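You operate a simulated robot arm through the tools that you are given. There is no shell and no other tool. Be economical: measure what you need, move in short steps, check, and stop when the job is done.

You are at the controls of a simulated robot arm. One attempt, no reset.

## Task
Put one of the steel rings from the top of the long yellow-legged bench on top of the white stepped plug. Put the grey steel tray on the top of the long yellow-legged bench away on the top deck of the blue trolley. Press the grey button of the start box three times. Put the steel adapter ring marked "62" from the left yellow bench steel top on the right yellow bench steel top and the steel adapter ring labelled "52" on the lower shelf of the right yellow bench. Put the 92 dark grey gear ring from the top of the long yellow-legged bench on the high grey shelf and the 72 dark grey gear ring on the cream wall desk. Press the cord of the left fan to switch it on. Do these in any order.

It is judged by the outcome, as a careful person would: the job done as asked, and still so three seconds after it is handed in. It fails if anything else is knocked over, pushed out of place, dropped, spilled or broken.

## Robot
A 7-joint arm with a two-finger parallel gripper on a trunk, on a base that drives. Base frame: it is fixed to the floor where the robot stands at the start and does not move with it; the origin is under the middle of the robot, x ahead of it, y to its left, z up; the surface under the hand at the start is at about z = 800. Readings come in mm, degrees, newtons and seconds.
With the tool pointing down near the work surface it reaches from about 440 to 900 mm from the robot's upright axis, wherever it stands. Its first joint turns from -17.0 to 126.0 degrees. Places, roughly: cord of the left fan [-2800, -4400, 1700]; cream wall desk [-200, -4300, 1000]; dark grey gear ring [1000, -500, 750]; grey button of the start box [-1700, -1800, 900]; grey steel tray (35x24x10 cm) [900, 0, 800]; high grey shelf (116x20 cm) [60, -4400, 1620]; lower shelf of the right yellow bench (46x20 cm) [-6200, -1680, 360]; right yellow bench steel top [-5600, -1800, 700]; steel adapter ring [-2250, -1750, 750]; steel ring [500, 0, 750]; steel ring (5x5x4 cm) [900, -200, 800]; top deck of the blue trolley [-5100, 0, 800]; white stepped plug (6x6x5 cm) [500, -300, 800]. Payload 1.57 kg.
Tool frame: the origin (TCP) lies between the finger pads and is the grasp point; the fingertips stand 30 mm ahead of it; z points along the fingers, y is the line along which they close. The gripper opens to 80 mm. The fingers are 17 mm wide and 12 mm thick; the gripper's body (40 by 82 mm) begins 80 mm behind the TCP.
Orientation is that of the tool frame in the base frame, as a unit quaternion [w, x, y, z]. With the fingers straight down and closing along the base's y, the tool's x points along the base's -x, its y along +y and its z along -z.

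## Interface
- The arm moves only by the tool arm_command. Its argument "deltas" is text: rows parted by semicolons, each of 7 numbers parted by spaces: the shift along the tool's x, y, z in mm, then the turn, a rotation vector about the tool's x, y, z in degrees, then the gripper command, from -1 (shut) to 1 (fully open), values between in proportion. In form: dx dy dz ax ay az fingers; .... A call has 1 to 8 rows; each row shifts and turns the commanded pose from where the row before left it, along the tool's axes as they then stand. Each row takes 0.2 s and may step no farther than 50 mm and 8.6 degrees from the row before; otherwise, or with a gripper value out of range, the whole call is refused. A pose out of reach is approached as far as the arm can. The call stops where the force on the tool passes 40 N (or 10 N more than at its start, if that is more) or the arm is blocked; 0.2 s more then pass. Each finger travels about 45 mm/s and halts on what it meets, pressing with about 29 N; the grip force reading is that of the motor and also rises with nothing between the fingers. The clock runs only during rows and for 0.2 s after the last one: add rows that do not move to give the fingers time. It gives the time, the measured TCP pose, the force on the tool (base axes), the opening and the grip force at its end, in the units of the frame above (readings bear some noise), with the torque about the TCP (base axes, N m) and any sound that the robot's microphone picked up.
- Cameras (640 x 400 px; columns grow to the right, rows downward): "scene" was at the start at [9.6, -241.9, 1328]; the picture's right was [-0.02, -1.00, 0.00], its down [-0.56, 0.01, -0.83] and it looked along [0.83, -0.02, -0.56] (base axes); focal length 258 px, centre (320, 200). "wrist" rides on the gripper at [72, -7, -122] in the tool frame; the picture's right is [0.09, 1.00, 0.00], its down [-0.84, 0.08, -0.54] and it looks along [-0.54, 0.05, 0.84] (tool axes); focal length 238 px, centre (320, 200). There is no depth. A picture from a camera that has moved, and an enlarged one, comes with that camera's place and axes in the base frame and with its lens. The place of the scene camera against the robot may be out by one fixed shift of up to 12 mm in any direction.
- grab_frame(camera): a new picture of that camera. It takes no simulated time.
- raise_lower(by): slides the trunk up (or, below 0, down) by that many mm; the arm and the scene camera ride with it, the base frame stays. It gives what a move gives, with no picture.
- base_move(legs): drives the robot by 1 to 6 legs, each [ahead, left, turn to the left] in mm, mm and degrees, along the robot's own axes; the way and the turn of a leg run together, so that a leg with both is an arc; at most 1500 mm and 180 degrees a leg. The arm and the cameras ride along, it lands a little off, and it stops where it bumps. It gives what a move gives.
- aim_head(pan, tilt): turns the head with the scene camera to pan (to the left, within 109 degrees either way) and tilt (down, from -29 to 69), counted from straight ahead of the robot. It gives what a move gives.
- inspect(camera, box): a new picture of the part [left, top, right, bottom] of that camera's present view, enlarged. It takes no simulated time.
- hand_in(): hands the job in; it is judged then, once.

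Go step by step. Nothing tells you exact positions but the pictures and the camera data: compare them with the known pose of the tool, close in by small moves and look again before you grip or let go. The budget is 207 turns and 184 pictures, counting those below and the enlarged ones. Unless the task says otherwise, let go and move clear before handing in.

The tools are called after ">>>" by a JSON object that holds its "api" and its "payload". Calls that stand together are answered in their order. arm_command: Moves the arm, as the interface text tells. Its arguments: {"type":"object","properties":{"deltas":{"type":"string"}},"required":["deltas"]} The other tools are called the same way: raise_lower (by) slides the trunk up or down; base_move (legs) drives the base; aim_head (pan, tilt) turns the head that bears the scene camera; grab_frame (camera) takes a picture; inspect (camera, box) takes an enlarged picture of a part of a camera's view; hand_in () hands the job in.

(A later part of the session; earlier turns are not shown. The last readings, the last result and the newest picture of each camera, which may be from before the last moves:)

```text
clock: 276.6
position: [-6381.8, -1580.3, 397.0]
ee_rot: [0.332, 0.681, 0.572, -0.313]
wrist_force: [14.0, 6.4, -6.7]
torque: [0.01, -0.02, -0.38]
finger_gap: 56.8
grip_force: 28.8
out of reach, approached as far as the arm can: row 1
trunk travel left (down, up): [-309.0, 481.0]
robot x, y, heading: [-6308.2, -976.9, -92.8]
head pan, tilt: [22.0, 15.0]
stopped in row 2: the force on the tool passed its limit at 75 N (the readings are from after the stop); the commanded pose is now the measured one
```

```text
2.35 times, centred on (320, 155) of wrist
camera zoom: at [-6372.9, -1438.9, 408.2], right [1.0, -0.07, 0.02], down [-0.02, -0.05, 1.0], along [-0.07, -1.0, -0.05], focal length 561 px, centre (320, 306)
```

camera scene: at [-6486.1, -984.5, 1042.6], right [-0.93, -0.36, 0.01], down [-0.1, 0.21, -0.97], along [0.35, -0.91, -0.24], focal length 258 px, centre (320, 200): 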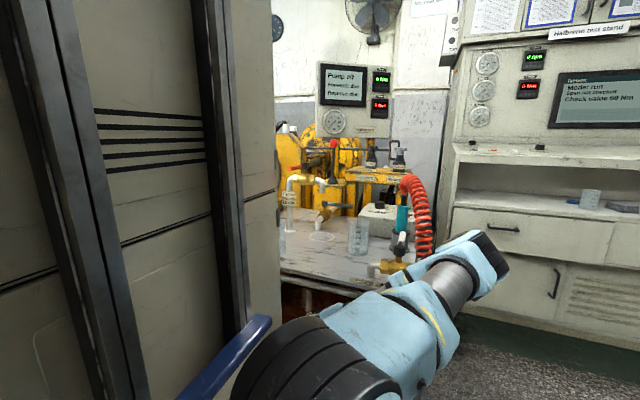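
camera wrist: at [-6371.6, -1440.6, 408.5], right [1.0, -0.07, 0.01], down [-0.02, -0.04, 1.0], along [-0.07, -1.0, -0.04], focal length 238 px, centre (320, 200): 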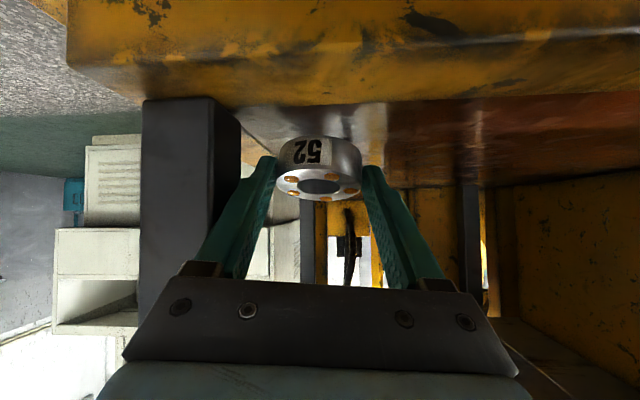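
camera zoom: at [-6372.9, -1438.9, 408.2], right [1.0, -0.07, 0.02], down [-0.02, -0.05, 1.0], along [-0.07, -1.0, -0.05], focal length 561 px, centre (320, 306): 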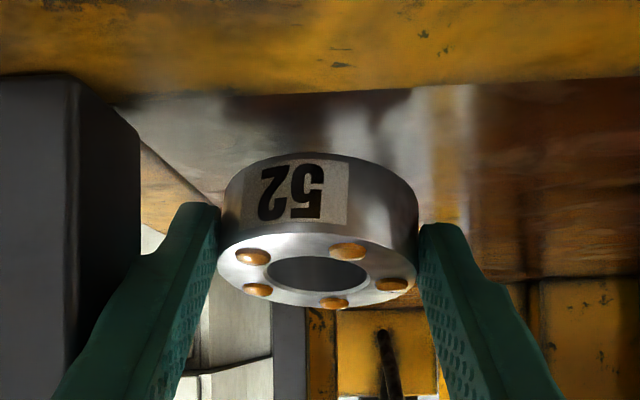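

The ring's lower edge is ~4 mm above the shelf board, well inside. Release it slowly here.

>>> {"api": "arm_command", "payload": {"deltas": "0 0 0 0 0 0 0.35;0 0 0 0 0 0 0.45;0 0 0 0 0 0 0.55;0 0 0 0 0 0 0.6;0 0 0 0 0 0 0.6"}}

>>> {"api": "grab_frame", "payload": {"camera": "wrist"}}

```text
clock: 277.8
position: [-6382.1, -1578.1, 397.0]
ee_rot: [0.332, 0.681, 0.573, -0.313]
wrist_force: [29.5, -14.1, -2.0]
torque: [0.25, 0.24, 0.38]
finger_gap: 57.3
grip_force: 0.2
trunk travel left (down, up): [-309.0, 481.0]
robot x, y, heading: [-6305.2, -978.1, -92.5]
head pan, tilt: [22.0, 15.0]
```

```text
50 pictures are left
camera wrist: at [-6373.3, -1438.1, 408.7], right [1.0, -0.07, 0.02], down [-0.02, -0.05, 1.0], along [-0.07, -1.0, -0.05], focal length 238 px, centre (320, 200)
```

wrist: 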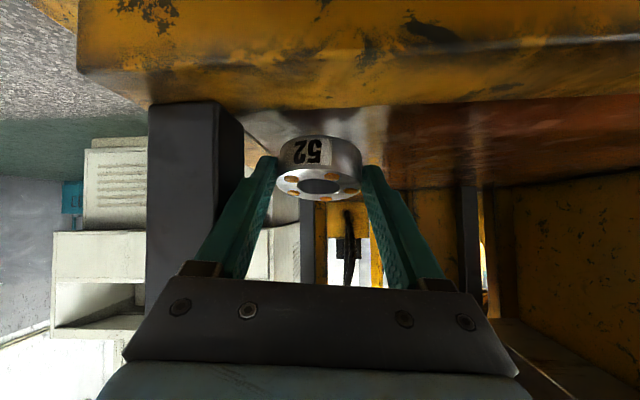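

>>> {"api": "arm_command", "payload": {"deltas": "0 0 0 0 0 0 1;0 0 0 0 0 0 1;0 0 0 0 0 0 1"}}

>>> {"api": "inspect", "payload": {"camera": "wrist", "box": [200, 70, 440, 240]}}

```text
clock: 278.6
position: [-6381.7, -1578.5, 397.4]
ee_rot: [0.332, 0.681, 0.574, -0.312]
wrist_force: [29.1, -6.5, 3.8]
torque: [0.08, 0.44, 0.06]
finger_gap: 57.2
grip_force: 0.0
trunk travel left (down, up): [-309.0, 481.0]
robot x, y, heading: [-6309.1, -977.1, -92.8]
head pan, tilt: [22.0, 15.0]
```

```text
2.35 times, centred on (320, 155) of wrist
camera zoom: at [-6373.2, -1437.8, 408.8], right [1.0, -0.07, 0.02], down [-0.02, -0.05, 1.0], along [-0.07, -1.0, -0.05], focal length 561 px, centre (320, 306)
```

zoom: 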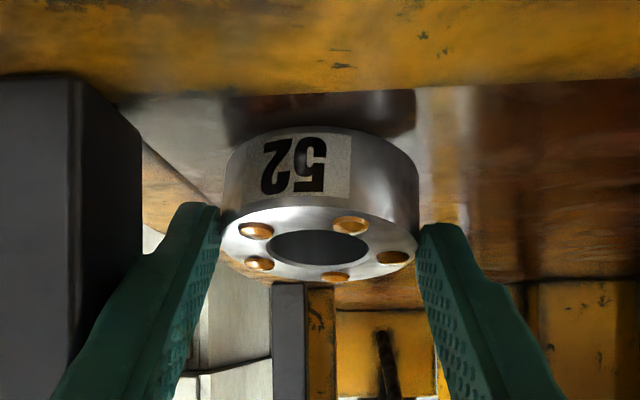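

The ring rests on the shelf but the left finger is stopped by the leg. Turn the base 1° left to shift the hand +x and free it.

>>> {"api": "base_move", "payload": {"legs": [[0, 0, 1.2]]}}

>>> {"api": "arm_command", "payload": {"deltas": "0 0 0 0 0 0 1;0 0 0 0 0 0 1"}}

>>> {"api": "inspect", "payload": {"camera": "wrist", "box": [200, 70, 440, 240]}}

```text
clock: 279.2
position: [-6380.9, -1577.0, 397.4]
ee_rot: [0.331, 0.682, 0.575, -0.309]
wrist_force: [23.0, 8.1, 9.3]
torque: [-0.01, 0.57, -0.52]
finger_gap: 59.8
grip_force: 0.0
trunk travel left (down, up): [-309.0, 481.0]
robot x, y, heading: [-6312.8, -973.6, -92.5]
head pan, tilt: [22.0, 15.0]
stopped in leg 1: the robot was blocked; the commanded pose is now the measured one
```

```text
clock: 279.8
position: [-6380.8, -1576.5, 397.1]
ee_rot: [0.33, 0.682, 0.575, -0.31]
wrist_force: [24.2, 0.1, -3.6]
torque: [0.03, 0.01, -0.15]
finger_gap: 59.1
grip_force: 0.1
trunk travel left (down, up): [-309.0, 481.0]
robot x, y, heading: [-6303.6, -979.0, -92.7]
head pan, tilt: [22.0, 15.0]
```

```text
2.35 times, centred on (320, 155) of wrist
camera zoom: at [-6372.6, -1436.0, 409.1], right [1.0, -0.07, 0.02], down [-0.02, -0.06, 1.0], along [-0.07, -1.0, -0.06], focal length 561 px, centre (320, 306)
```

zoom: 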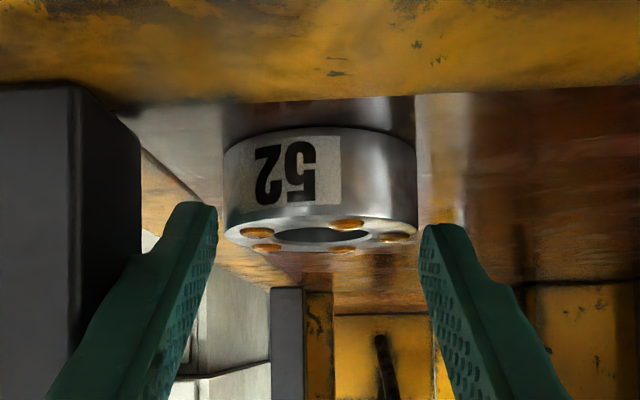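

The ring is flat on the shelf and free. Back straight out.

>>> {"api": "base_move", "payload": {"legs": [[-60, 0, 0], [-170, 0, 0]]}}

>>> {"api": "grab_frame", "payload": {"camera": "wrist"}}

```text
clock: 281.9
position: [-6370.3, -1348.7, 393.9]
ee_rot: [0.329, 0.682, 0.575, -0.31]
wrist_force: [-0.4, 0.6, 0.4]
torque: [0.0, 0.0, 0.01]
finger_gap: 79.8
grip_force: 0.1
trunk travel left (down, up): [-309.0, 481.0]
robot x, y, heading: [-6295.0, -746.7, -92.3]
head pan, tilt: [22.0, 15.0]
```

```text
47 pictures are left
camera wrist: at [-6362.3, -1209.2, 406.8], right [1.0, -0.07, 0.02], down [-0.02, -0.06, 1.0], along [-0.07, -1.0, -0.06], focal length 238 px, centre (320, 200)
```

wrist: 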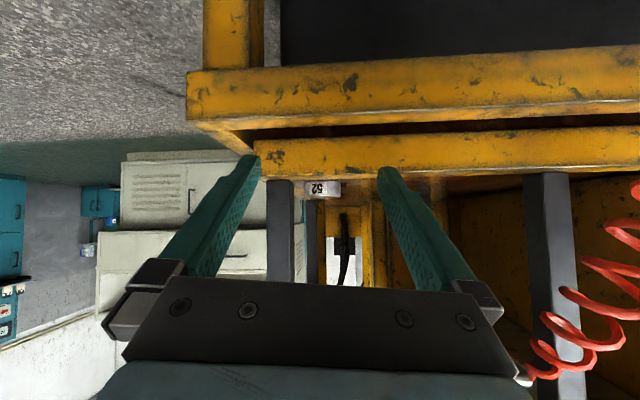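

Ring 52 stays on the shelf. Raise the trunk, straighten the tool, raise the hand, and head back east for ring 62.

>>> {"api": "raise_lower", "payload": {"by": 391}}

>>> {"api": "arm_command", "payload": {"deltas": "-30 0 -20 0 0 0 1;-30 0 -20 0 8.5 0 1;-20 0 -30 0 8.5 0 1;-20 0 -30 0 8.5 0 1;-15 0 -35 0 8.5 0 1;-10 0 -40 0 8.5 0 1;0 0 -40 0 8.5 0 1;0 0 -45 0 2.8 0 1"}}

>>> {"api": "arm_command", "payload": {"deltas": "0 0 -45 0 0 -7.5 1;0 0 -45 0 0 0 1;0 0 0 0 0 0 1"}}

>>> {"api": "base_move", "payload": {"legs": [[250, 0, 2.3], [0, 1250, 0]]}}

```text
clock: 285.6
position: [-6369.7, -1349.9, 785.8]
ee_rot: [0.329, 0.682, 0.576, -0.309]
wrist_force: [0.2, 0.2, -0.1]
torque: [0.03, 0.01, 0.0]
finger_gap: 79.8
grip_force: 0.0
trunk travel left (down, up): [-700.0, 90.0]
robot x, y, heading: [-6296.7, -747.6, -92.5]
head pan, tilt: [22.0, 15.0]
```

```text
clock: 287.4
position: [-6397.7, -1322.6, 1085.1]
ee_rot: [0.033, 0.748, 0.662, 0.034]
wrist_force: [-0.1, 1.5, 0.3]
torque: [0.04, -0.01, 0.01]
finger_gap: 80.0
grip_force: 0.2
out of reach, approached as far as the arm can: row 5
trunk travel left (down, up): [-700.0, 90.0]
robot x, y, heading: [-6295.4, -750.4, -92.2]
head pan, tilt: [22.0, 15.0]
```

```text
clock: 288.2
position: [-6408.0, -1322.4, 1176.7]
ee_rot: [0.035, 0.702, 0.711, 0.032]
wrist_force: [0.7, 0.3, 0.2]
torque: [0.01, 0.02, 0.02]
finger_gap: 79.9
grip_force: 0.1
trunk travel left (down, up): [-700.0, 90.0]
robot x, y, heading: [-6300.3, -751.1, -92.5]
head pan, tilt: [22.0, 15.0]
```

```text
clock: 296.0
position: [-5143.1, -1588.5, 1176.9]
ee_rot: [0.034, 0.691, 0.721, 0.031]
wrist_force: [-0.7, -0.7, 0.4]
torque: [0.01, -0.02, -0.05]
finger_gap: 80.2
grip_force: 0.1
trunk travel left (down, up): [-700.0, 90.0]
robot x, y, heading: [-5053.2, -1013.9, -90.6]
head pan, tilt: [22.0, 15.0]
```

>>> {"api": "base_move", "payload": {"legs": [[25, 1000, 0], [0, 1400, 0]]}}

>>> {"api": "arm_command", "payload": {"deltas": "0 0 0 5.4 0 0 1;0 0 0 0 0 0 1"}}

```text
clock: 307.7
position: [-2767.1, -1640.2, 1176.7]
ee_rot: [0.034, 0.698, 0.715, 0.031]
wrist_force: [-1.0, 0.0, 0.1]
torque: [0.0, -0.01, -0.02]
finger_gap: 80.0
grip_force: 0.1
trunk travel left (down, up): [-700.0, 90.0]
robot x, y, heading: [-2662.7, -1062.3, -91.6]
head pan, tilt: [22.0, 15.0]
```

```text
clock: 308.3
position: [-2766.7, -1639.3, 1178.4]
ee_rot: [0.001, 0.699, 0.715, -0.003]
wrist_force: [0.1, 0.0, -0.3]
torque: [-0.01, -0.02, -0.01]
finger_gap: 80.1
grip_force: 0.0
trunk travel left (down, up): [-700.0, 90.0]
robot x, y, heading: [-2661.2, -1064.9, -91.6]
head pan, tilt: [22.0, 15.0]
```

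>>> {"api": "base_move", "payload": {"legs": [[120, 0, 1.5]]}}

>>> {"api": "arm_command", "payload": {"deltas": "0 40 0 0 0 0 1;0 40 0 0 0 0 1;0 40 0 0 0 0 1;0 0 45 0 0 0 1;0 0 45 0 0 0 1;0 0 0 0 0 0 1"}}

>>> {"api": "grab_frame", "payload": {"camera": "wrist"}}

```text
clock: 309.6
position: [-2752.7, -1722.2, 1178.9]
ee_rot: [0.001, 0.684, 0.729, -0.004]
wrist_force: [-0.3, 0.5, 0.4]
torque: [0.01, -0.01, 0.03]
finger_gap: 80.0
grip_force: 0.0
trunk travel left (down, up): [-700.0, 90.0]
robot x, y, heading: [-2672.9, -1146.8, -88.9]
head pan, tilt: [22.0, 15.0]
stopped in leg 1: the robot was blocked; the commanded pose is now the measured one
```

```text
clock: 310.9
position: [-2632.4, -1716.7, 1086.3]
ee_rot: [0.003, 0.685, 0.729, -0.004]
wrist_force: [-0.2, 0.2, 0.6]
torque: [0.02, 0.0, -0.02]
finger_gap: 80.1
grip_force: 0.0
trunk travel left (down, up): [-700.0, 90.0]
robot x, y, heading: [-2673.5, -1142.6, -89.3]
head pan, tilt: [22.0, 15.0]
```

```text
46 pictures are left
camera wrist: at [-2644.1, -1643.2, 1206.0], right [0.99, 0.15, 0.0], down [0.13, -0.83, 0.55], along [0.08, -0.54, -0.84], focal length 238 px, centre (320, 200)
```

wrist: 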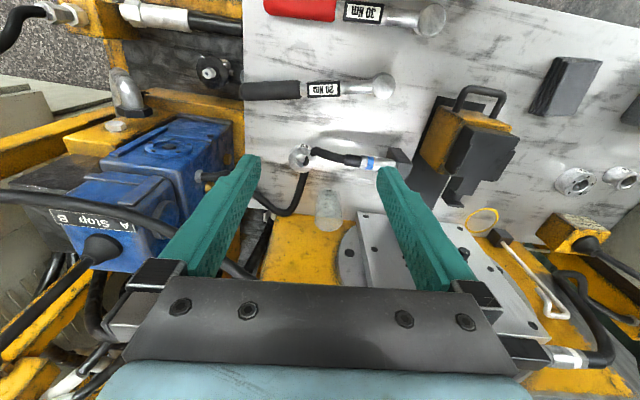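

>>> {"api": "inspect", "payload": {"camera": "wrist", "box": [240, 120, 420, 230]}}

```text
3.56 times, centred on (330, 175) of wrist
camera zoom: at [-2644.1, -1643.2, 1206.0], right [0.99, 0.15, 0.0], down [0.13, -0.83, 0.55], along [0.08, -0.54, -0.84], focal length 848 px, centre (284, 289)
```

zoom: 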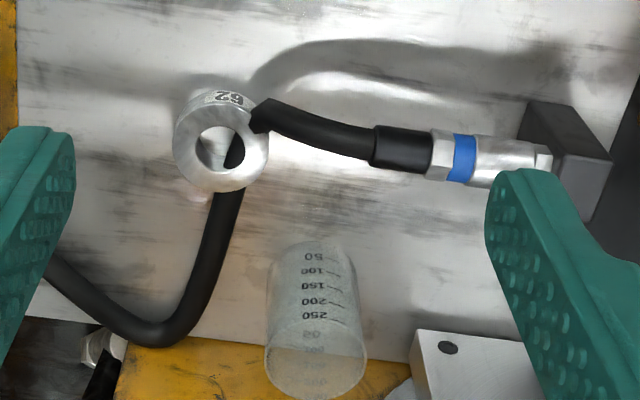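

A hose seems to pass through ring 62. I need a close look from the head camera to understand.

>>> {"api": "aim_head", "payload": {"pan": 18, "tilt": 38}}

>>> {"api": "inspect", "payload": {"camera": "scene", "box": [230, 120, 430, 280]}}

```text
clock: 311.8
position: [-2631.7, -1716.0, 1085.9]
ee_rot: [0.001, 0.685, 0.729, -0.004]
wrist_force: [0.4, 0.8, 0.2]
torque: [0.01, 0.01, 0.01]
finger_gap: 80.1
grip_force: 0.0
trunk travel left (down, up): [-700.0, 90.0]
robot x, y, heading: [-2674.8, -1144.7, -89.4]
head pan, tilt: [18.0, 38.0]
```

```text
2.50 times, centred on (330, 200) of scene
camera zoom: at [-2874.2, -1157.5, 1321.4], right [-0.95, -0.32, 0.0], down [-0.2, 0.58, -0.79], along [0.25, -0.75, -0.61], focal length 646 px, centre (295, 200)
```

zoom: 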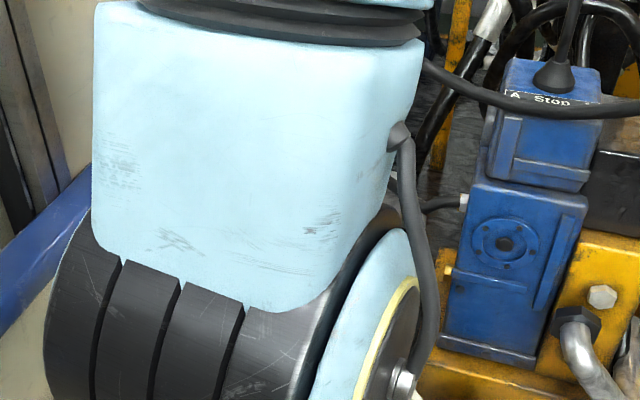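

>>> {"api": "arm_command", "payload": {"deltas": "-30 0 35 0 0 0 1;-30 0 35 0 0 0 1;-20 0 35 0 0 0 1;0 0 0 0 0 0 1"}}

>>> {"api": "inspect", "payload": {"camera": "wrist", "box": [240, 70, 400, 190]}}

```text
clock: 312.8
position: [-2625.7, -1799.4, 982.1]
ee_rot: [0.002, 0.684, 0.729, -0.005]
wrist_force: [0.3, 0.4, -0.4]
torque: [-0.01, -0.01, -0.04]
finger_gap: 79.9
grip_force: 0.1
trunk travel left (down, up): [-700.0, 90.0]
robot x, y, heading: [-2677.0, -1143.3, -89.4]
head pan, tilt: [18.0, 38.0]
```

```text
3.33 times, centred on (320, 130) of wrist
camera zoom: at [-2638.1, -1726.8, 1103.1], right [0.99, 0.15, 0.0], down [0.13, -0.83, 0.55], along [0.08, -0.54, -0.84], focal length 794 px, centre (320, 433)
```

zoom: 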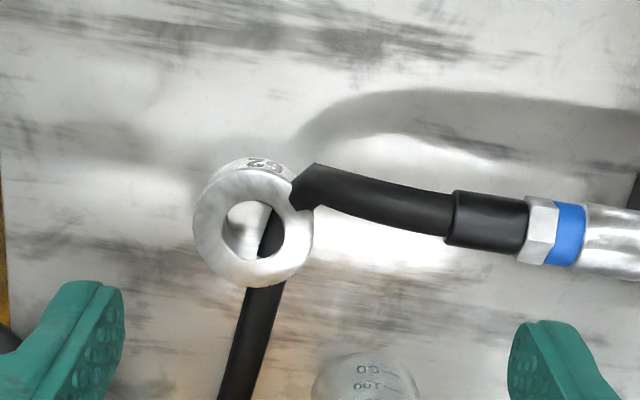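

>>> {"api": "inspect", "payload": {"camera": "wrist", "box": [272, 110, 332, 160]}}

>>> {"api": "inspect", "payload": {"camera": "wrist", "box": [320, 90, 470, 200]}}

```text
8.00 times, centred on (302, 135) of wrist
camera zoom: at [-2638.1, -1726.8, 1103.1], right [0.99, 0.15, 0.0], down [0.13, -0.83, 0.55], along [0.08, -0.54, -0.84], focal length 1907 px, centre (464, 720)
```

zoom: 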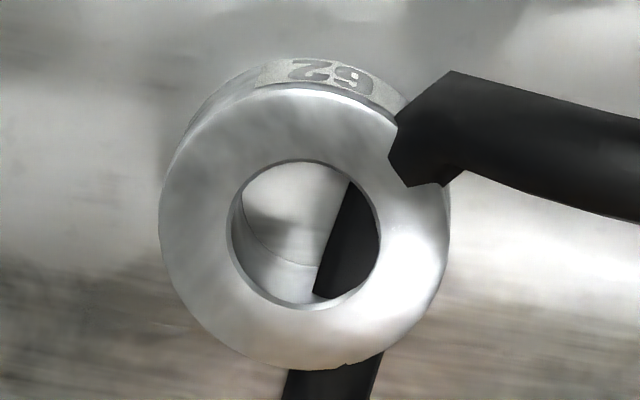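

```text
3.64 times, centred on (395, 145) of wrist
camera zoom: at [-2638.1, -1726.8, 1103.1], right [0.99, 0.15, 0.0], down [0.13, -0.83, 0.55], along [0.08, -0.54, -0.84], focal length 867 px, centre (47, 400)
```

zoom: 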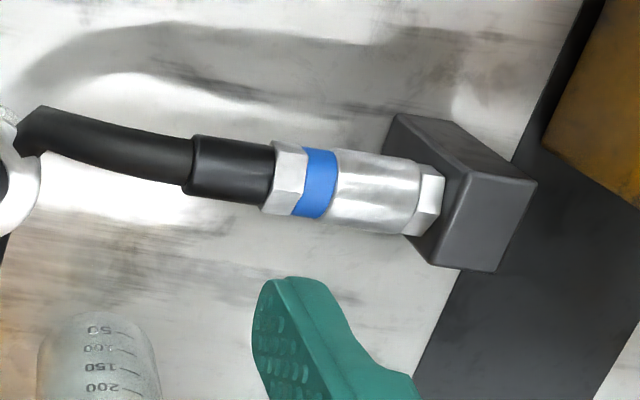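

The hose actually runs under the ring (chord right of centre) and bends up at its near-right edge; so the ring can be gripped on an axis avoiding the hose. Yaw the tool 34° right, move over the ring and descend part way.

>>> {"api": "arm_command", "payload": {"deltas": "0 0 0 0 0 8.5 1;0 0 0 0 0 8.5 1;0 0 0 0 0 8.5 1;0 0 0 0 0 8.5 1;-30 3 30 0 0 0 1;-30 2 30 0 0 0 1;0 0 45 0 0 0 1;0 0 45 0 0 0 1"}}

>>> {"api": "grab_frame", "payload": {"camera": "wrist"}}

```text
clock: 314.6
position: [-2655.7, -1851.8, 831.3]
ee_rot: [0.003, 0.868, 0.496, -0.004]
wrist_force: [0.3, 0.7, -0.4]
torque: [0.01, 0.0, 0.0]
finger_gap: 80.1
grip_force: 0.1
trunk travel left (down, up): [-700.0, 90.0]
robot x, y, heading: [-2672.5, -1143.0, -89.3]
head pan, tilt: [18.0, 38.0]
```

```text
40 pictures are left
camera wrist: at [-2624.9, -1785.1, 952.3], right [0.9, -0.43, 0.0], down [-0.36, -0.76, 0.55], along [-0.23, -0.5, -0.84], focal length 238 px, centre (320, 200)
```

wrist: 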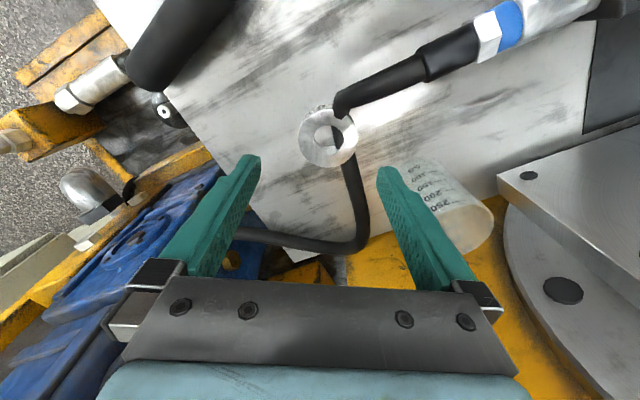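

>>> {"api": "arm_command", "payload": {"deltas": "-1 5 30 0 0 0 1;0 5 30 0 0 0 1;0 0 20 0 0 0 1;0 0 0 0 0 0 1"}}

>>> {"api": "grab_frame", "payload": {"camera": "wrist"}}

```text
clock: 315.6
position: [-2645.6, -1859.1, 751.5]
ee_rot: [0.004, 0.868, 0.497, -0.002]
wrist_force: [0.8, -0.3, -0.4]
torque: [-0.01, -0.01, -0.01]
finger_gap: 80.3
grip_force: 0.1
trunk travel left (down, up): [-700.0, 90.0]
robot x, y, heading: [-2671.2, -1142.3, -89.5]
head pan, tilt: [18.0, 38.0]
```

```text
39 pictures are left
camera wrist: at [-2616.0, -1792.7, 871.6], right [0.91, -0.42, 0.0], down [-0.36, -0.76, 0.55], along [-0.23, -0.5, -0.84], focal length 238 px, centre (320, 200)
```

wrist: 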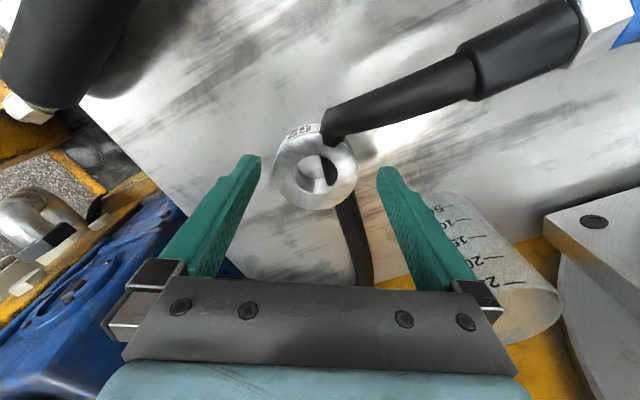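

>>> {"api": "arm_command", "payload": {"deltas": "0 -3 10 0 0 0 1;0 0 6 0 0 0 1;0 0 3 0 0 0 0.7;0 0 0 0 0 0 0.5;0 0 0 0 0 0 -1;0 0 0 0 0 0 -1;0 0 0 0 0 0 -1;0 0 0 0 0 0 -1"}}

>>> {"api": "inspect", "payload": {"camera": "wrist", "box": [220, 90, 440, 260]}}

```text
clock: 317.4
position: [-2648.1, -1857.1, 732.6]
ee_rot: [0.002, 0.868, 0.497, -0.003]
wrist_force: [0.2, 0.5, 0.3]
torque: [0.04, 0.03, -0.03]
finger_gap: 58.5
grip_force: 28.9
trunk travel left (down, up): [-700.0, 90.0]
robot x, y, heading: [-2673.1, -1143.7, -89.4]
head pan, tilt: [18.0, 38.0]
```

```text
2.35 times, centred on (330, 175) of wrist
camera zoom: at [-2618.5, -1791.4, 853.5], right [0.91, -0.42, 0.0], down [-0.36, -0.76, 0.55], along [-0.23, -0.5, -0.84], focal length 561 px, centre (296, 259)
```

zoom: 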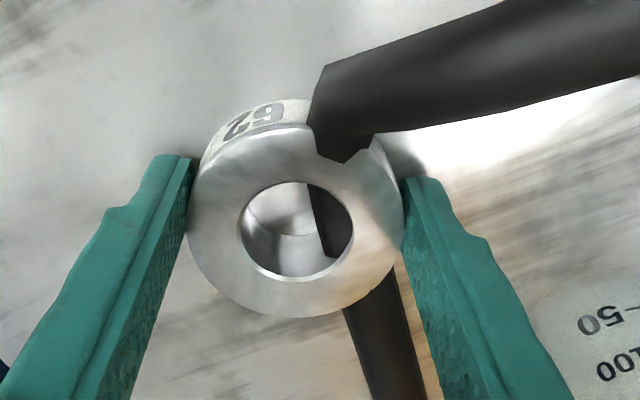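

Gripped at 58.5 mm. Lift very slowly and watch the force against the hose.

>>> {"api": "arm_command", "payload": {"deltas": "0 0 -2 0 0 0 -1;0 0 -3 0 0 0 -1;0 0 -4 0 0 0 -1;0 0 -5 0 0 0 -1;0 0 -5 0 0 0 -1;0 0 0 0 0 0 -1"}}

>>> {"api": "grab_frame", "payload": {"camera": "wrist"}}

```text
clock: 318.8
position: [-2648.9, -1858.3, 753.1]
ee_rot: [0.002, 0.868, 0.497, -0.003]
wrist_force: [-0.9, 0.9, -4.6]
torque: [0.01, -0.04, 0.02]
finger_gap: 58.8
grip_force: 29.5
trunk travel left (down, up): [-700.0, 90.0]
robot x, y, heading: [-2672.7, -1143.8, -89.2]
head pan, tilt: [18.0, 38.0]
```

```text
37 pictures are left
camera wrist: at [-2619.4, -1790.5, 873.4], right [0.91, -0.42, 0.0], down [-0.36, -0.76, 0.55], along [-0.23, -0.5, -0.84], focal length 238 px, centre (320, 200)
```

wrist: 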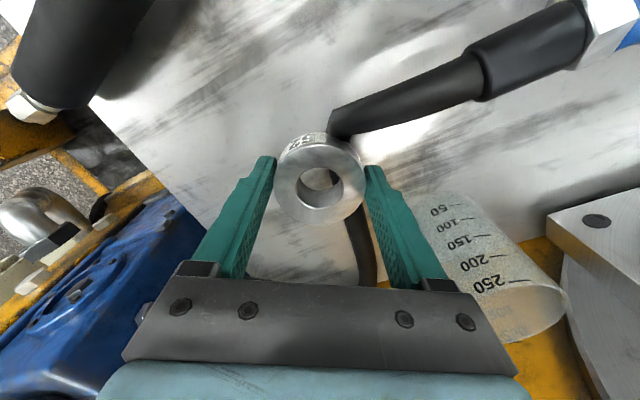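

The ring lifts free; the hose stays put. Raise further and retract.

>>> {"api": "arm_command", "payload": {"deltas": "0 0 -8 0 0 0 -1;0 0 -12 0 0 0 -1;0 0 -16 0 0 0 -1;0 0 -20 0 0 0 -1;0 0 -25 0 0 0 -1;0 0 -30 0 0 0 -1;0 0 -30 0 0 0 -1;0 0 -30 0 0 0 -1"}}

>>> {"api": "arm_command", "payload": {"deltas": "0 0 -30 0 0 0 -1;10 -6 -25 0 0 0 -1;20 -12 -20 0 0 0 -1;24 -14 0 0 0 0 -1;24 -14 0 0 0 0 -1;24 -14 0 0 0 0 -1;20 -12 0 0 0 0 -1;0 0 0 0 0 0 -1"}}

>>> {"api": "arm_command", "payload": {"deltas": "0 0 0 0 0 -8.5 -1;0 0 0 0 0 -8.5 -1;0 0 0 0 0 -8.5 -1;0 0 0 0 0 -5.5 -1;0 0 0 0 0 0 -1"}}

>>> {"api": "base_move", "payload": {"legs": [[-90, 0, -0.6], [0, -1200, 0]]}}

```text
clock: 320.6
position: [-2649.1, -1856.9, 923.7]
ee_rot: [0.002, 0.868, 0.496, -0.002]
wrist_force: [0.4, -0.8, -5.2]
torque: [0.04, -0.01, -0.02]
finger_gap: 58.7
grip_force: 29.0
trunk travel left (down, up): [-700.0, 90.0]
robot x, y, heading: [-2676.4, -1138.0, -89.3]
head pan, tilt: [18.0, 38.0]
```

```text
clock: 322.4
position: [-2648.4, -1713.5, 998.5]
ee_rot: [0.003, 0.868, 0.497, -0.002]
wrist_force: [-0.1, -0.5, -3.1]
torque: [0.09, 0.0, 0.04]
finger_gap: 58.4
grip_force: 29.2
trunk travel left (down, up): [-700.0, 90.0]
robot x, y, heading: [-2668.5, -1141.5, -89.3]
head pan, tilt: [18.0, 38.0]
```

```text
clock: 323.6
position: [-2649.5, -1714.0, 999.9]
ee_rot: [0.002, 0.703, 0.712, -0.003]
wrist_force: [0.3, 0.0, -4.0]
torque: [0.0, -0.01, 0.0]
finger_gap: 59.0
grip_force: 29.2
trunk travel left (down, up): [-700.0, 90.0]
robot x, y, heading: [-2673.0, -1142.4, -89.4]
head pan, tilt: [18.0, 38.0]
```

```text
clock: 330.4
position: [-3870.0, -1619.5, 998.7]
ee_rot: [0.001, 0.713, 0.702, -0.004]
wrist_force: [1.1, -1.5, -3.3]
torque: [0.01, -0.04, 0.01]
finger_gap: 58.5
grip_force: 29.5
trunk travel left (down, up): [-700.0, 90.0]
robot x, y, heading: [-3877.0, -1049.4, -90.8]
head pan, tilt: [18.0, 38.0]
```

Ring 62 is held firmly. Continue west to the free spot of the right bench top at about (-5760,-1620).

>>> {"api": "base_move", "payload": {"legs": [[0, -1180, 0.5], [-60, -705, 0]]}}

>>> {"api": "grab_frame", "payload": {"camera": "wrist"}}

```text
clock: 339.9
position: [-5772.4, -1531.2, 998.0]
ee_rot: [0.001, 0.715, 0.699, -0.002]
wrist_force: [0.8, -0.6, -3.0]
torque: [0.07, -0.01, 0.0]
finger_gap: 58.1
grip_force: 28.6
trunk travel left (down, up): [-700.0, 90.0]
robot x, y, heading: [-5777.5, -961.8, -91.0]
head pan, tilt: [18.0, 38.0]
```

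```text
36 pictures are left
camera wrist: at [-5777.7, -1459.1, 1118.8], right [1.0, 0.07, 0.0], down [0.06, -0.83, 0.55], along [0.04, -0.55, -0.84], focal length 238 px, centre (320, 200)
```

wrist: 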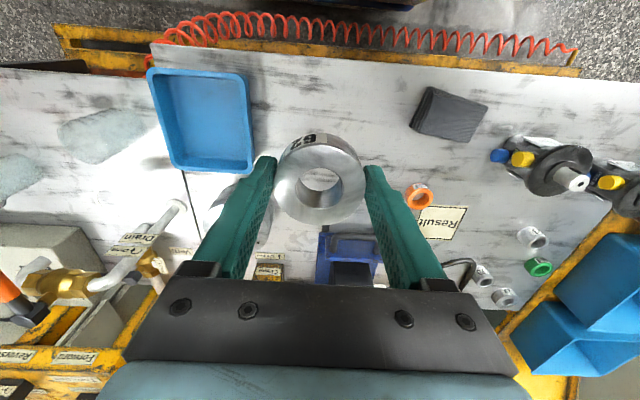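

The spot below the hand is free. Move in 25 mm and descend.

>>> {"api": "arm_command", "payload": {"deltas": "-12 0 40 0 0 0 -1;-13 0 40 0 0 0 -1;0 0 40 0 0 0 -1;0 0 40 0 0 0 -1;0 0 40 0 0 0 -1;0 0 25 0 0 0 -1;0 0 15 0 0 0 -1;0 0 0 0 0 0 -1"}}

>>> {"api": "grab_frame", "payload": {"camera": "wrist"}}

```text
clock: 341.8
position: [-5773.2, -1558.4, 759.1]
ee_rot: [0.002, 0.714, 0.7, -0.003]
wrist_force: [-0.3, 0.1, -3.0]
torque: [0.03, 0.02, 0.04]
finger_gap: 58.4
grip_force: 29.4
trunk travel left (down, up): [-700.0, 90.0]
robot x, y, heading: [-5780.6, -962.3, -91.4]
head pan, tilt: [18.0, 38.0]
```

```text
35 pictures are left
camera wrist: at [-5777.8, -1485.0, 879.1], right [1.0, 0.07, 0.0], down [0.06, -0.83, 0.55], along [0.04, -0.55, -0.84], focal length 238 px, centre (320, 200)
```

wrist: 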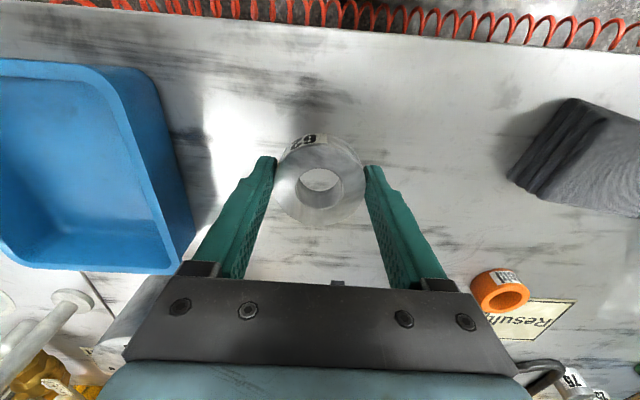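

>>> {"api": "arm_command", "payload": {"deltas": "0 0 12 0 0 0 -1;0 0 6 0 0 0 -1;0 0 3 0 0 0 -1;0 0 2 0 0 0 -1;0 0 2 0 0 0 -1;0 0 2 0 0 0 -1;0 0 2 0 0 0 -1;0 0 0 0 0 0 -1"}}

```text
clock: 343.6
position: [-5771.3, -1559.8, 730.7]
ee_rot: [0.003, 0.715, 0.699, -0.004]
wrist_force: [-4.6, 0.7, 22.9]
torque: [-0.05, 0.04, 0.2]
finger_gap: 57.8
grip_force: 29.2
trunk travel left (down, up): [-700.0, 90.0]
robot x, y, heading: [-5774.4, -962.3, -91.1]
head pan, tilt: [18.0, 38.0]
```

Contact with the bench. Release and rise.

>>> {"api": "arm_command", "payload": {"deltas": "0 0 -1 0 0 0 0.2;0 0 0 0 0 0 0.5;0 0 0 0 0 0 0.7;0 0 0 0 0 0 0.7;0 0 -15 0 0 0 0.7;0 0 -30 0 0 0 0.7;0 0 -45 0 0 0 1;0 0 -45 0 0 0 1"}}

>>> {"api": "arm_command", "payload": {"deltas": "0 0 -45 0 0 0 1;0 0 -45 0 0 0 1;0 0 -45 0 0 0 1;0 0 -45 0 0 0 1;0 0 -30 0 0 0 1"}}

>>> {"api": "grab_frame", "payload": {"camera": "wrist"}}

```text
clock: 345.4
position: [-5776.0, -1557.6, 867.4]
ee_rot: [0.001, 0.714, 0.7, -0.003]
wrist_force: [-0.5, -0.9, -0.9]
torque: [0.06, 0.03, -0.02]
finger_gap: 80.1
grip_force: 0.1
trunk travel left (down, up): [-700.0, 90.0]
robot x, y, heading: [-5775.8, -961.3, -91.1]
head pan, tilt: [18.0, 38.0]
```

```text
clock: 346.6
position: [-5770.5, -1557.3, 1076.4]
ee_rot: [0.002, 0.715, 0.699, -0.003]
wrist_force: [-0.2, 0.1, 0.1]
torque: [0.0, 0.01, 0.03]
finger_gap: 79.7
grip_force: 0.1
trunk travel left (down, up): [-700.0, 90.0]
robot x, y, heading: [-5776.2, -961.6, -91.2]
head pan, tilt: [18.0, 38.0]
```

```text
34 pictures are left
camera wrist: at [-5776.7, -1483.8, 1196.4], right [1.0, 0.07, 0.0], down [0.06, -0.83, 0.55], along [0.04, -0.55, -0.84], focal length 238 px, centre (320, 200)
```

wrist: 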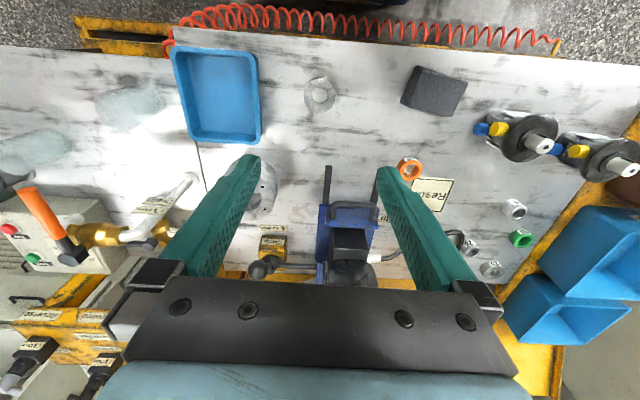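

Ring 62 is on the right bench top. Now strafe back east; on the way look at the blue trolley.

>>> {"api": "base_move", "payload": {"legs": [[50, 600, 1.2], [25, 1100, 0], [0, 1250, 0]]}}

>>> {"api": "aim_head", "payload": {"pan": -109, "tilt": 12}}

>>> {"api": "inspect", "payload": {"camera": "scene", "box": [120, 100, 520, 350]}}

```text
clock: 361.1
position: [-2810.9, -1642.9, 1075.0]
ee_rot: [0.002, 0.709, 0.705, -0.003]
wrist_force: [-0.3, 0.5, -0.6]
torque: [-0.02, -0.03, -0.01]
finger_gap: 80.2
grip_force: 0.1
trunk travel left (down, up): [-700.0, 90.0]
robot x, y, heading: [-2829.0, -1048.5, -90.3]
head pan, tilt: [18.0, 38.0]
```

```text
clock: 363.2
position: [-2810.8, -1643.6, 1076.2]
ee_rot: [0.002, 0.709, 0.705, -0.003]
wrist_force: [-0.2, 0.5, 0.4]
torque: [-0.03, 0.05, 0.03]
finger_gap: 80.1
grip_force: 0.1
trunk travel left (down, up): [-700.0, 90.0]
robot x, y, heading: [-2827.0, -1046.1, -90.1]
head pan, tilt: [-108.9, 12.0]
```

```text
1.60 times, centred on (320, 225) of scene
camera zoom: at [-3143.6, -945.8, 1362.7], right [0.33, 0.95, 0.0], down [0.2, -0.07, -0.98], along [-0.92, 0.32, -0.21], focal length 413 px, centre (320, 160)
```

zoom: 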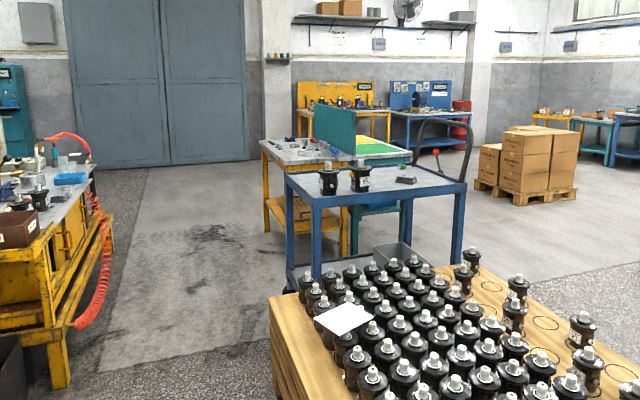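

The trolley deck spans about x -5360…-4716, y -400…380, with pumps on its east half; the west half is free. Now drive to the long bench for the tray.

>>> {"api": "base_move", "payload": {"legs": [[0, 0, 90], [1350, 510, 0], [1350, 510, 0]]}}

>>> {"api": "aim_head", "payload": {"pan": 5, "tilt": 34}}

>>> {"api": "grab_frame", "payload": {"camera": "wrist"}}

```text
clock: 381.2
position: [440.1, 107.2, 1076.3]
ee_rot: [0.003, -0.004, 1.0, -0.002]
wrist_force: [-0.8, -0.6, -0.1]
torque: [0.03, -0.01, 0.01]
finger_gap: 80.1
grip_force: 0.0
trunk travel left (down, up): [-700.0, 90.0]
robot x, y, heading: [-155.0, 87.8, 0.9]
head pan, tilt: [-108.9, 12.0]
```

```text
clock: 383.1
position: [442.3, 107.4, 1077.3]
ee_rot: [0.003, -0.003, 1.0, -0.001]
wrist_force: [-0.4, 1.1, 0.1]
torque: [0.0, 0.02, -0.02]
finger_gap: 80.1
grip_force: 0.1
trunk travel left (down, up): [-700.0, 90.0]
robot x, y, heading: [-152.3, 81.2, 0.5]
head pan, tilt: [5.0, 34.0]
```

```text
32 pictures are left
camera wrist: at [367.6, 100.3, 1196.1], right [-0.1, 1.0, 0.0], down [0.83, 0.08, 0.55], along [0.55, 0.05, -0.84], focal length 238 px, centre (320, 200)
```

wrist: 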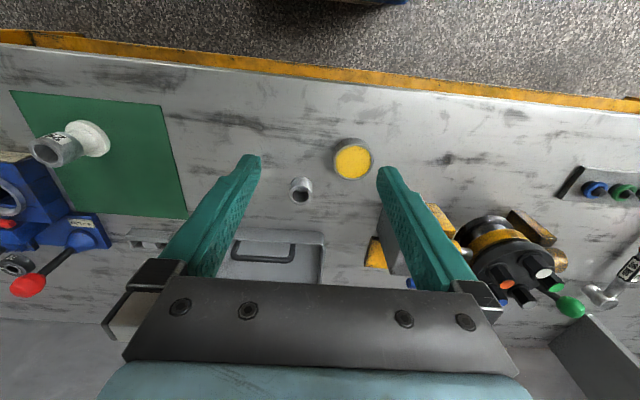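

>>> {"api": "inspect", "payload": {"camera": "wrist", "box": [215, 220, 345, 290]}}

>>> {"api": "inspect", "payload": {"camera": "scene", "box": [200, 100, 440, 270]}}

```text
4.92 times, centred on (280, 255) of wrist
camera zoom: at [367.6, 100.3, 1196.1], right [-0.1, 1.0, 0.0], down [0.83, 0.08, 0.55], along [0.55, 0.05, -0.84], focal length 1173 px, centre (517, -71)
```

zoom: 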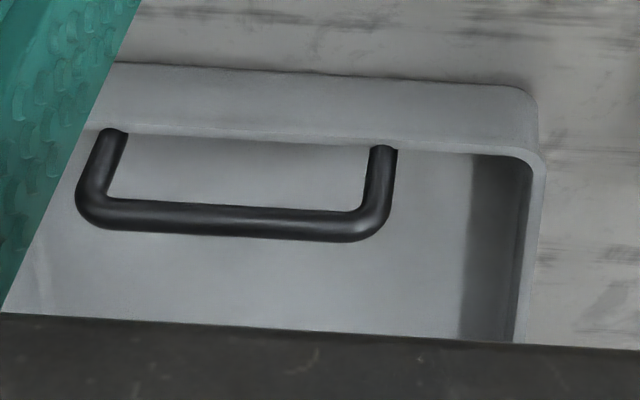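

```text
2.35 times, centred on (320, 185) of scene
camera zoom: at [-142.8, -147.4, 1327.4], right [0.1, -1.0, 0.0], down [-0.56, -0.05, -0.83], along [0.83, 0.08, -0.56], focal length 608 px, centre (320, 235)
```

zoom: 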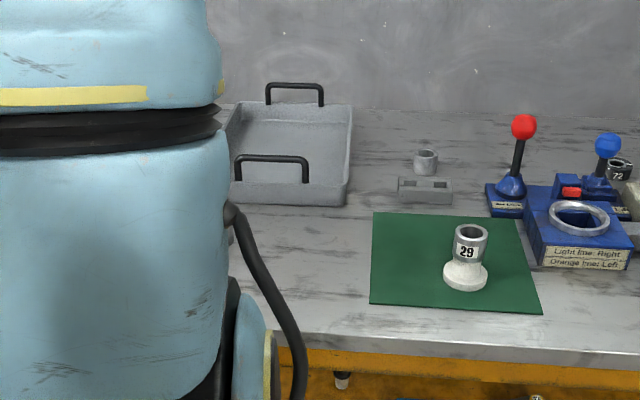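

The tray has upright U-handles on its short ends; near bar ≈(705,20,895). I'll grip that bar with the tool down, closing along x, letting the tray hang from it. Drive in, and yaw the tool 90°.

>>> {"api": "base_move", "payload": {"legs": [[120, -40, 0]]}}

>>> {"api": "arm_command", "payload": {"deltas": "0 0 0 0 0 -8.5 1;0 0 0 0 0 -8.5 1;0 0 0 0 0 -8.5 1;0 0 0 0 0 -8.5 1;0 0 0 0 0 -8.5 1;0 0 0 0 0 -8.5 1;0 0 0 0 0 -8.5 1;0 0 0 0 0 -8.5 1"}}

>>> {"api": "arm_command", "payload": {"deltas": "0 0 0 0 0 -8.5 1;0 0 0 0 0 -8.5 1;0 0 0 0 0 -5 1;0 -40 0 0 0 0 0.3;0 -40 0 0 0 0 0.3;0 -35 20 0 0 0 0.3;0 0 0 0 0 0 0.3"}}

>>> {"api": "grab_frame", "payload": {"camera": "wrist"}}

```text
clock: 384.4
position: [563.4, 69.3, 1076.5]
ee_rot: [0.004, -0.003, 1.0, -0.001]
wrist_force: [-0.7, 0.7, 0.4]
torque: [-0.03, 0.02, -0.04]
finger_gap: 80.1
grip_force: 0.1
trunk travel left (down, up): [-700.0, 90.0]
robot x, y, heading: [-32.4, 44.3, 0.5]
head pan, tilt: [5.0, 34.0]
```

```text
clock: 386.2
position: [562.9, 70.1, 1075.5]
ee_rot: [0.002, -0.564, 0.826, -0.004]
wrist_force: [0.2, -1.2, -0.2]
torque: [0.01, 0.0, -0.01]
finger_gap: 79.9
grip_force: 0.0
trunk travel left (down, up): [-700.0, 90.0]
robot x, y, heading: [-32.9, 44.8, 0.5]
head pan, tilt: [5.0, 34.0]
```

```text
clock: 387.8
position: [681.0, 71.2, 1054.3]
ee_rot: [-0.002, 0.709, -0.705, 0.004]
wrist_force: [0.2, 0.2, -0.3]
torque: [0.01, -0.03, 0.02]
finger_gap: 52.2
grip_force: 0.1
trunk travel left (down, up): [-700.0, 90.0]
robot x, y, heading: [-31.4, 43.6, 0.6]
head pan, tilt: [5.0, 34.0]
```

```text
29 pictures are left
camera wrist: at [686.2, -0.4, 1175.2], right [-0.99, -0.1, -0.01], down [-0.09, 0.84, 0.54], along [-0.05, 0.54, -0.84], focal length 238 px, centre (320, 200)
```

wrist: 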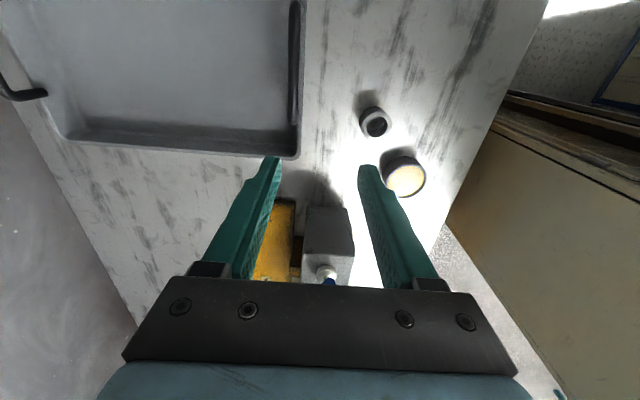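

The bar is at about (711, 28, 895). Move over it and descend with the fingers straddling.

>>> {"api": "arm_command", "payload": {"deltas": "15 -10 40 0 0 0 0.2;15 -10 40 0 0 0 0.2;13 -9 40 0 0 0 0.2;0 0 25 0 0 0 0.2;0 0 0 0 0 0 0.2"}}

>>> {"api": "grab_frame", "payload": {"camera": "wrist"}}

```text
clock: 389.0
position: [708.5, 28.7, 913.8]
ee_rot: [-0.002, 0.709, -0.705, 0.004]
wrist_force: [0.5, 0.0, -0.4]
torque: [0.01, 0.03, -0.02]
finger_gap: 47.9
grip_force: 0.0
trunk travel left (down, up): [-700.0, 90.0]
robot x, y, heading: [-27.7, 46.0, 0.7]
head pan, tilt: [5.0, 34.0]
```

```text
28 pictures are left
camera wrist: at [714.1, -43.5, 1033.7], right [-0.99, -0.1, -0.01], down [-0.09, 0.84, 0.54], along [-0.05, 0.54, -0.84], focal length 238 px, centre (320, 200)
```

wrist: 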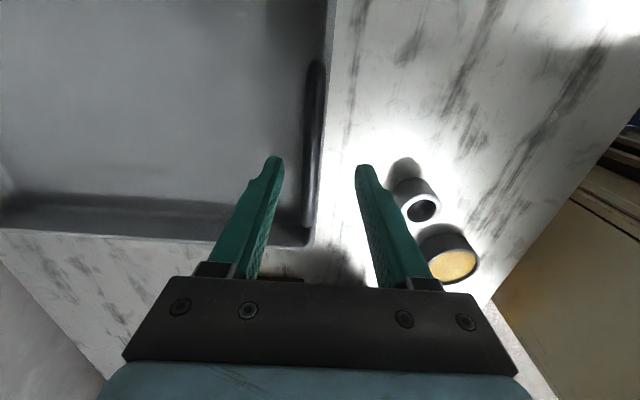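

>>> {"api": "arm_command", "payload": {"deltas": "10 0 10 0 0 0 0.2;2 0 9 0 0 0 0.2;0 0 0 0 0 0 -1;0 0 0 0 0 0 -1;0 0 0 0 0 0 -1;0 0 0 0 0 0 -1;0 0 0 0 0 0 -1"}}

>>> {"api": "inspect", "payload": {"camera": "wrist", "box": [220, 80, 440, 260]}}

```text
clock: 390.6
position: [709.2, 15.9, 891.6]
ee_rot: [-0.003, 0.709, -0.705, 0.003]
wrist_force: [1.6, 0.1, 1.0]
torque: [-0.01, -0.02, 0.16]
finger_gap: 11.5
grip_force: 29.1
trunk travel left (down, up): [-700.0, 90.0]
robot x, y, heading: [-31.7, 46.6, 0.5]
head pan, tilt: [5.0, 34.0]
```

```text
2.22 times, centred on (330, 170) of wrist
camera zoom: at [714.1, -55.5, 1013.5], right [-0.99, -0.1, -0.01], down [-0.09, 0.84, 0.54], along [-0.05, 0.54, -0.84], focal length 530 px, centre (298, 267)
```

zoom: 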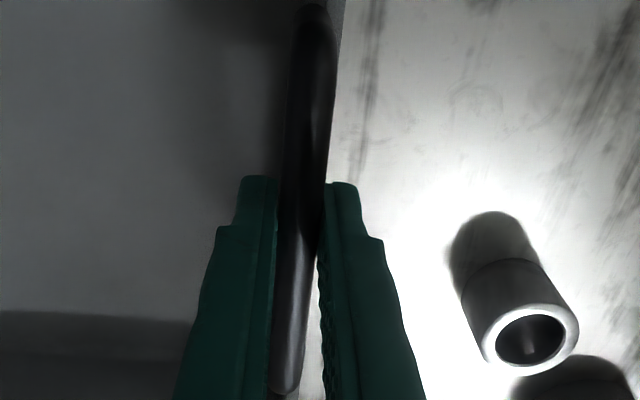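

The handle bar is gripped (11.5 mm). Lift slowly; the far end will pivot on the bench.

>>> {"api": "arm_command", "payload": {"deltas": "0 0 -4 0 0 0 -1;0 0 -6 0 0 0 -1;0 0 -8 0 0 0 -1;0 0 -10 0 0 0 -1;0 0 -12 0 0 0 -1;0 0 -12 0 0 0 -1;0 0 -12 0 0 0 -1;0 0 0 0 0 0 -1"}}

>>> {"api": "grab_frame", "payload": {"camera": "scene"}}

```text
clock: 392.4
position: [708.4, 14.8, 957.4]
ee_rot: [-0.002, 0.71, -0.705, 0.004]
wrist_force: [-0.7, 0.9, -0.8]
torque: [-0.03, -0.04, -0.01]
finger_gap: 11.4
grip_force: 28.9
trunk travel left (down, up): [-700.0, 90.0]
robot x, y, heading: [-32.3, 45.1, 0.8]
head pan, tilt: [5.0, 34.0]
```

```text
26 pictures are left
camera scene: at [-20.9, -185.3, 1327.4], right [0.1, -1.0, 0.0], down [-0.56, -0.05, -0.83], along [0.83, 0.08, -0.56], focal length 258 px, centre (320, 200)
```

scene: 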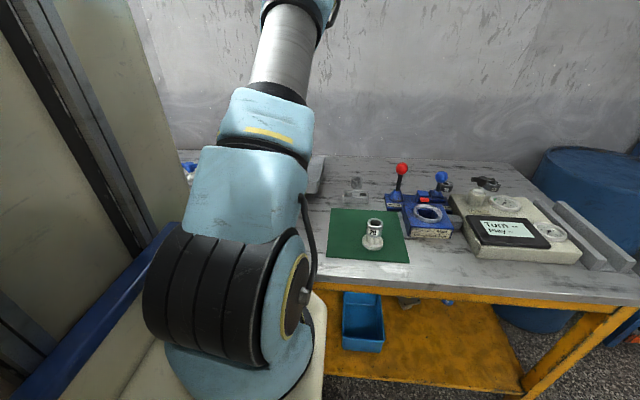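

>>> {"api": "grab_frame", "payload": {"camera": "wrist"}}

```text
25 pictures are left
camera wrist: at [713.4, -57.4, 1078.1], right [-0.99, -0.1, -0.01], down [-0.09, 0.84, 0.54], along [-0.05, 0.54, -0.84], focal length 238 px, centre (320, 200)
```

wrist: 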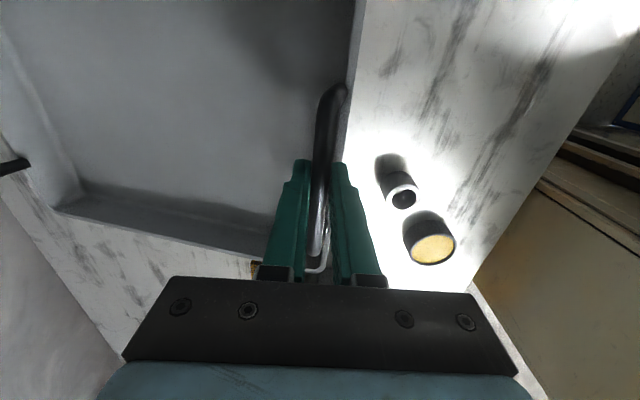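

The tray is light and its near end is rising. Continue lifting while retracting slightly until it hangs clear.

>>> {"api": "arm_command", "payload": {"deltas": "0 5 -18 0 0 0 -1;0 6 -22 0 0 0 -1;0 7 -24 0 0 0 -1;0 7 -24 0 0 0 -1;0 8 -24 0 0 0 -1;0 8 -24 0 0 0 -1;0 8 -24 0 0 0 -1;0 8 -24 0 0 0 -1"}}

>>> {"api": "arm_command", "payload": {"deltas": "0 8 -24 0 0 0 -1;0 8 -24 0 0 0 -1;0 8 -24 0 0 0 -1;0 8 -24 0 0 0 -1;0 8 -24 0 0 0 -1;0 0 0 0 0 0 -1;0 0 0 0 0 0 -1"}}

>>> {"api": "grab_frame", "payload": {"camera": "wrist"}}

>>> {"api": "grab_frame", "payload": {"camera": "scene"}}

```text
clock: 394.2
position: [651.6, 15.4, 1142.3]
ee_rot: [-0.002, 0.71, -0.704, 0.004]
wrist_force: [-1.1, -1.0, 0.3]
torque: [-0.16, 0.11, -0.03]
finger_gap: 11.3
grip_force: 29.4
trunk travel left (down, up): [-700.0, 90.0]
robot x, y, heading: [-32.2, 46.4, 0.7]
head pan, tilt: [5.0, 34.0]
```

```text
clock: 395.8
position: [609.6, 14.7, 1260.8]
ee_rot: [-0.002, 0.709, -0.705, 0.003]
wrist_force: [-1.0, -0.5, -5.5]
torque: [-0.02, 0.1, 0.03]
finger_gap: 11.4
grip_force: 29.2
trunk travel left (down, up): [-700.0, 90.0]
robot x, y, heading: [-30.1, 51.3, 0.5]
head pan, tilt: [5.0, 34.0]
```

```text
24 pictures are left
camera wrist: at [614.9, -57.1, 1381.3], right [-0.99, -0.1, -0.01], down [-0.09, 0.84, 0.54], along [-0.05, 0.54, -0.84], focal length 238 px, centre (320, 200)
```

wrist: 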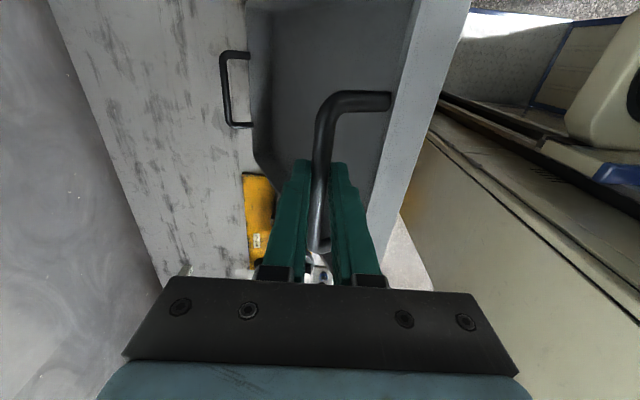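

```text
23 pictures are left
camera scene: at [-20.8, -185.3, 1327.4], right [0.1, -1.0, 0.0], down [-0.56, -0.05, -0.83], along [0.82, 0.08, -0.56], focal length 258 px, centre (320, 200)
```

scene: 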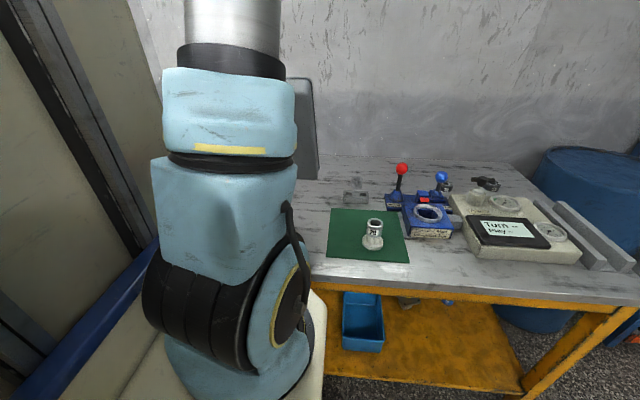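

The tray hangs free (~0.5 kg). Back off from the bench, turn right around and head west.

>>> {"api": "base_move", "payload": {"legs": [[-700, 0, 0], [0, 0, -90], [0, 0, -90]]}}

>>> {"api": "base_move", "payload": {"legs": [[1150, 540, 0], [1000, 500, 0]]}}

```text
clock: 407.1
position: [-1350.5, 72.1, 1259.9]
ee_rot: [-0.004, 0.703, 0.711, -0.002]
wrist_force: [-1.3, 0.0, -5.3]
torque: [0.01, -0.05, 0.0]
finger_gap: 11.4
grip_force: 28.8
trunk travel left (down, up): [-700.0, 90.0]
robot x, y, heading: [-706.2, 43.6, -179.0]
head pan, tilt: [5.0, 34.0]
```

```text
clock: 418.9
position: [-3479.9, -1025.6, 1260.6]
ee_rot: [-0.003, 0.701, 0.713, -0.001]
wrist_force: [-0.4, 0.4, -4.3]
torque: [0.04, -0.03, -0.01]
finger_gap: 11.5
grip_force: 28.4
trunk travel left (down, up): [-700.0, 90.0]
robot x, y, heading: [-2840.7, -1055.6, -178.7]
head pan, tilt: [5.0, 34.0]
```

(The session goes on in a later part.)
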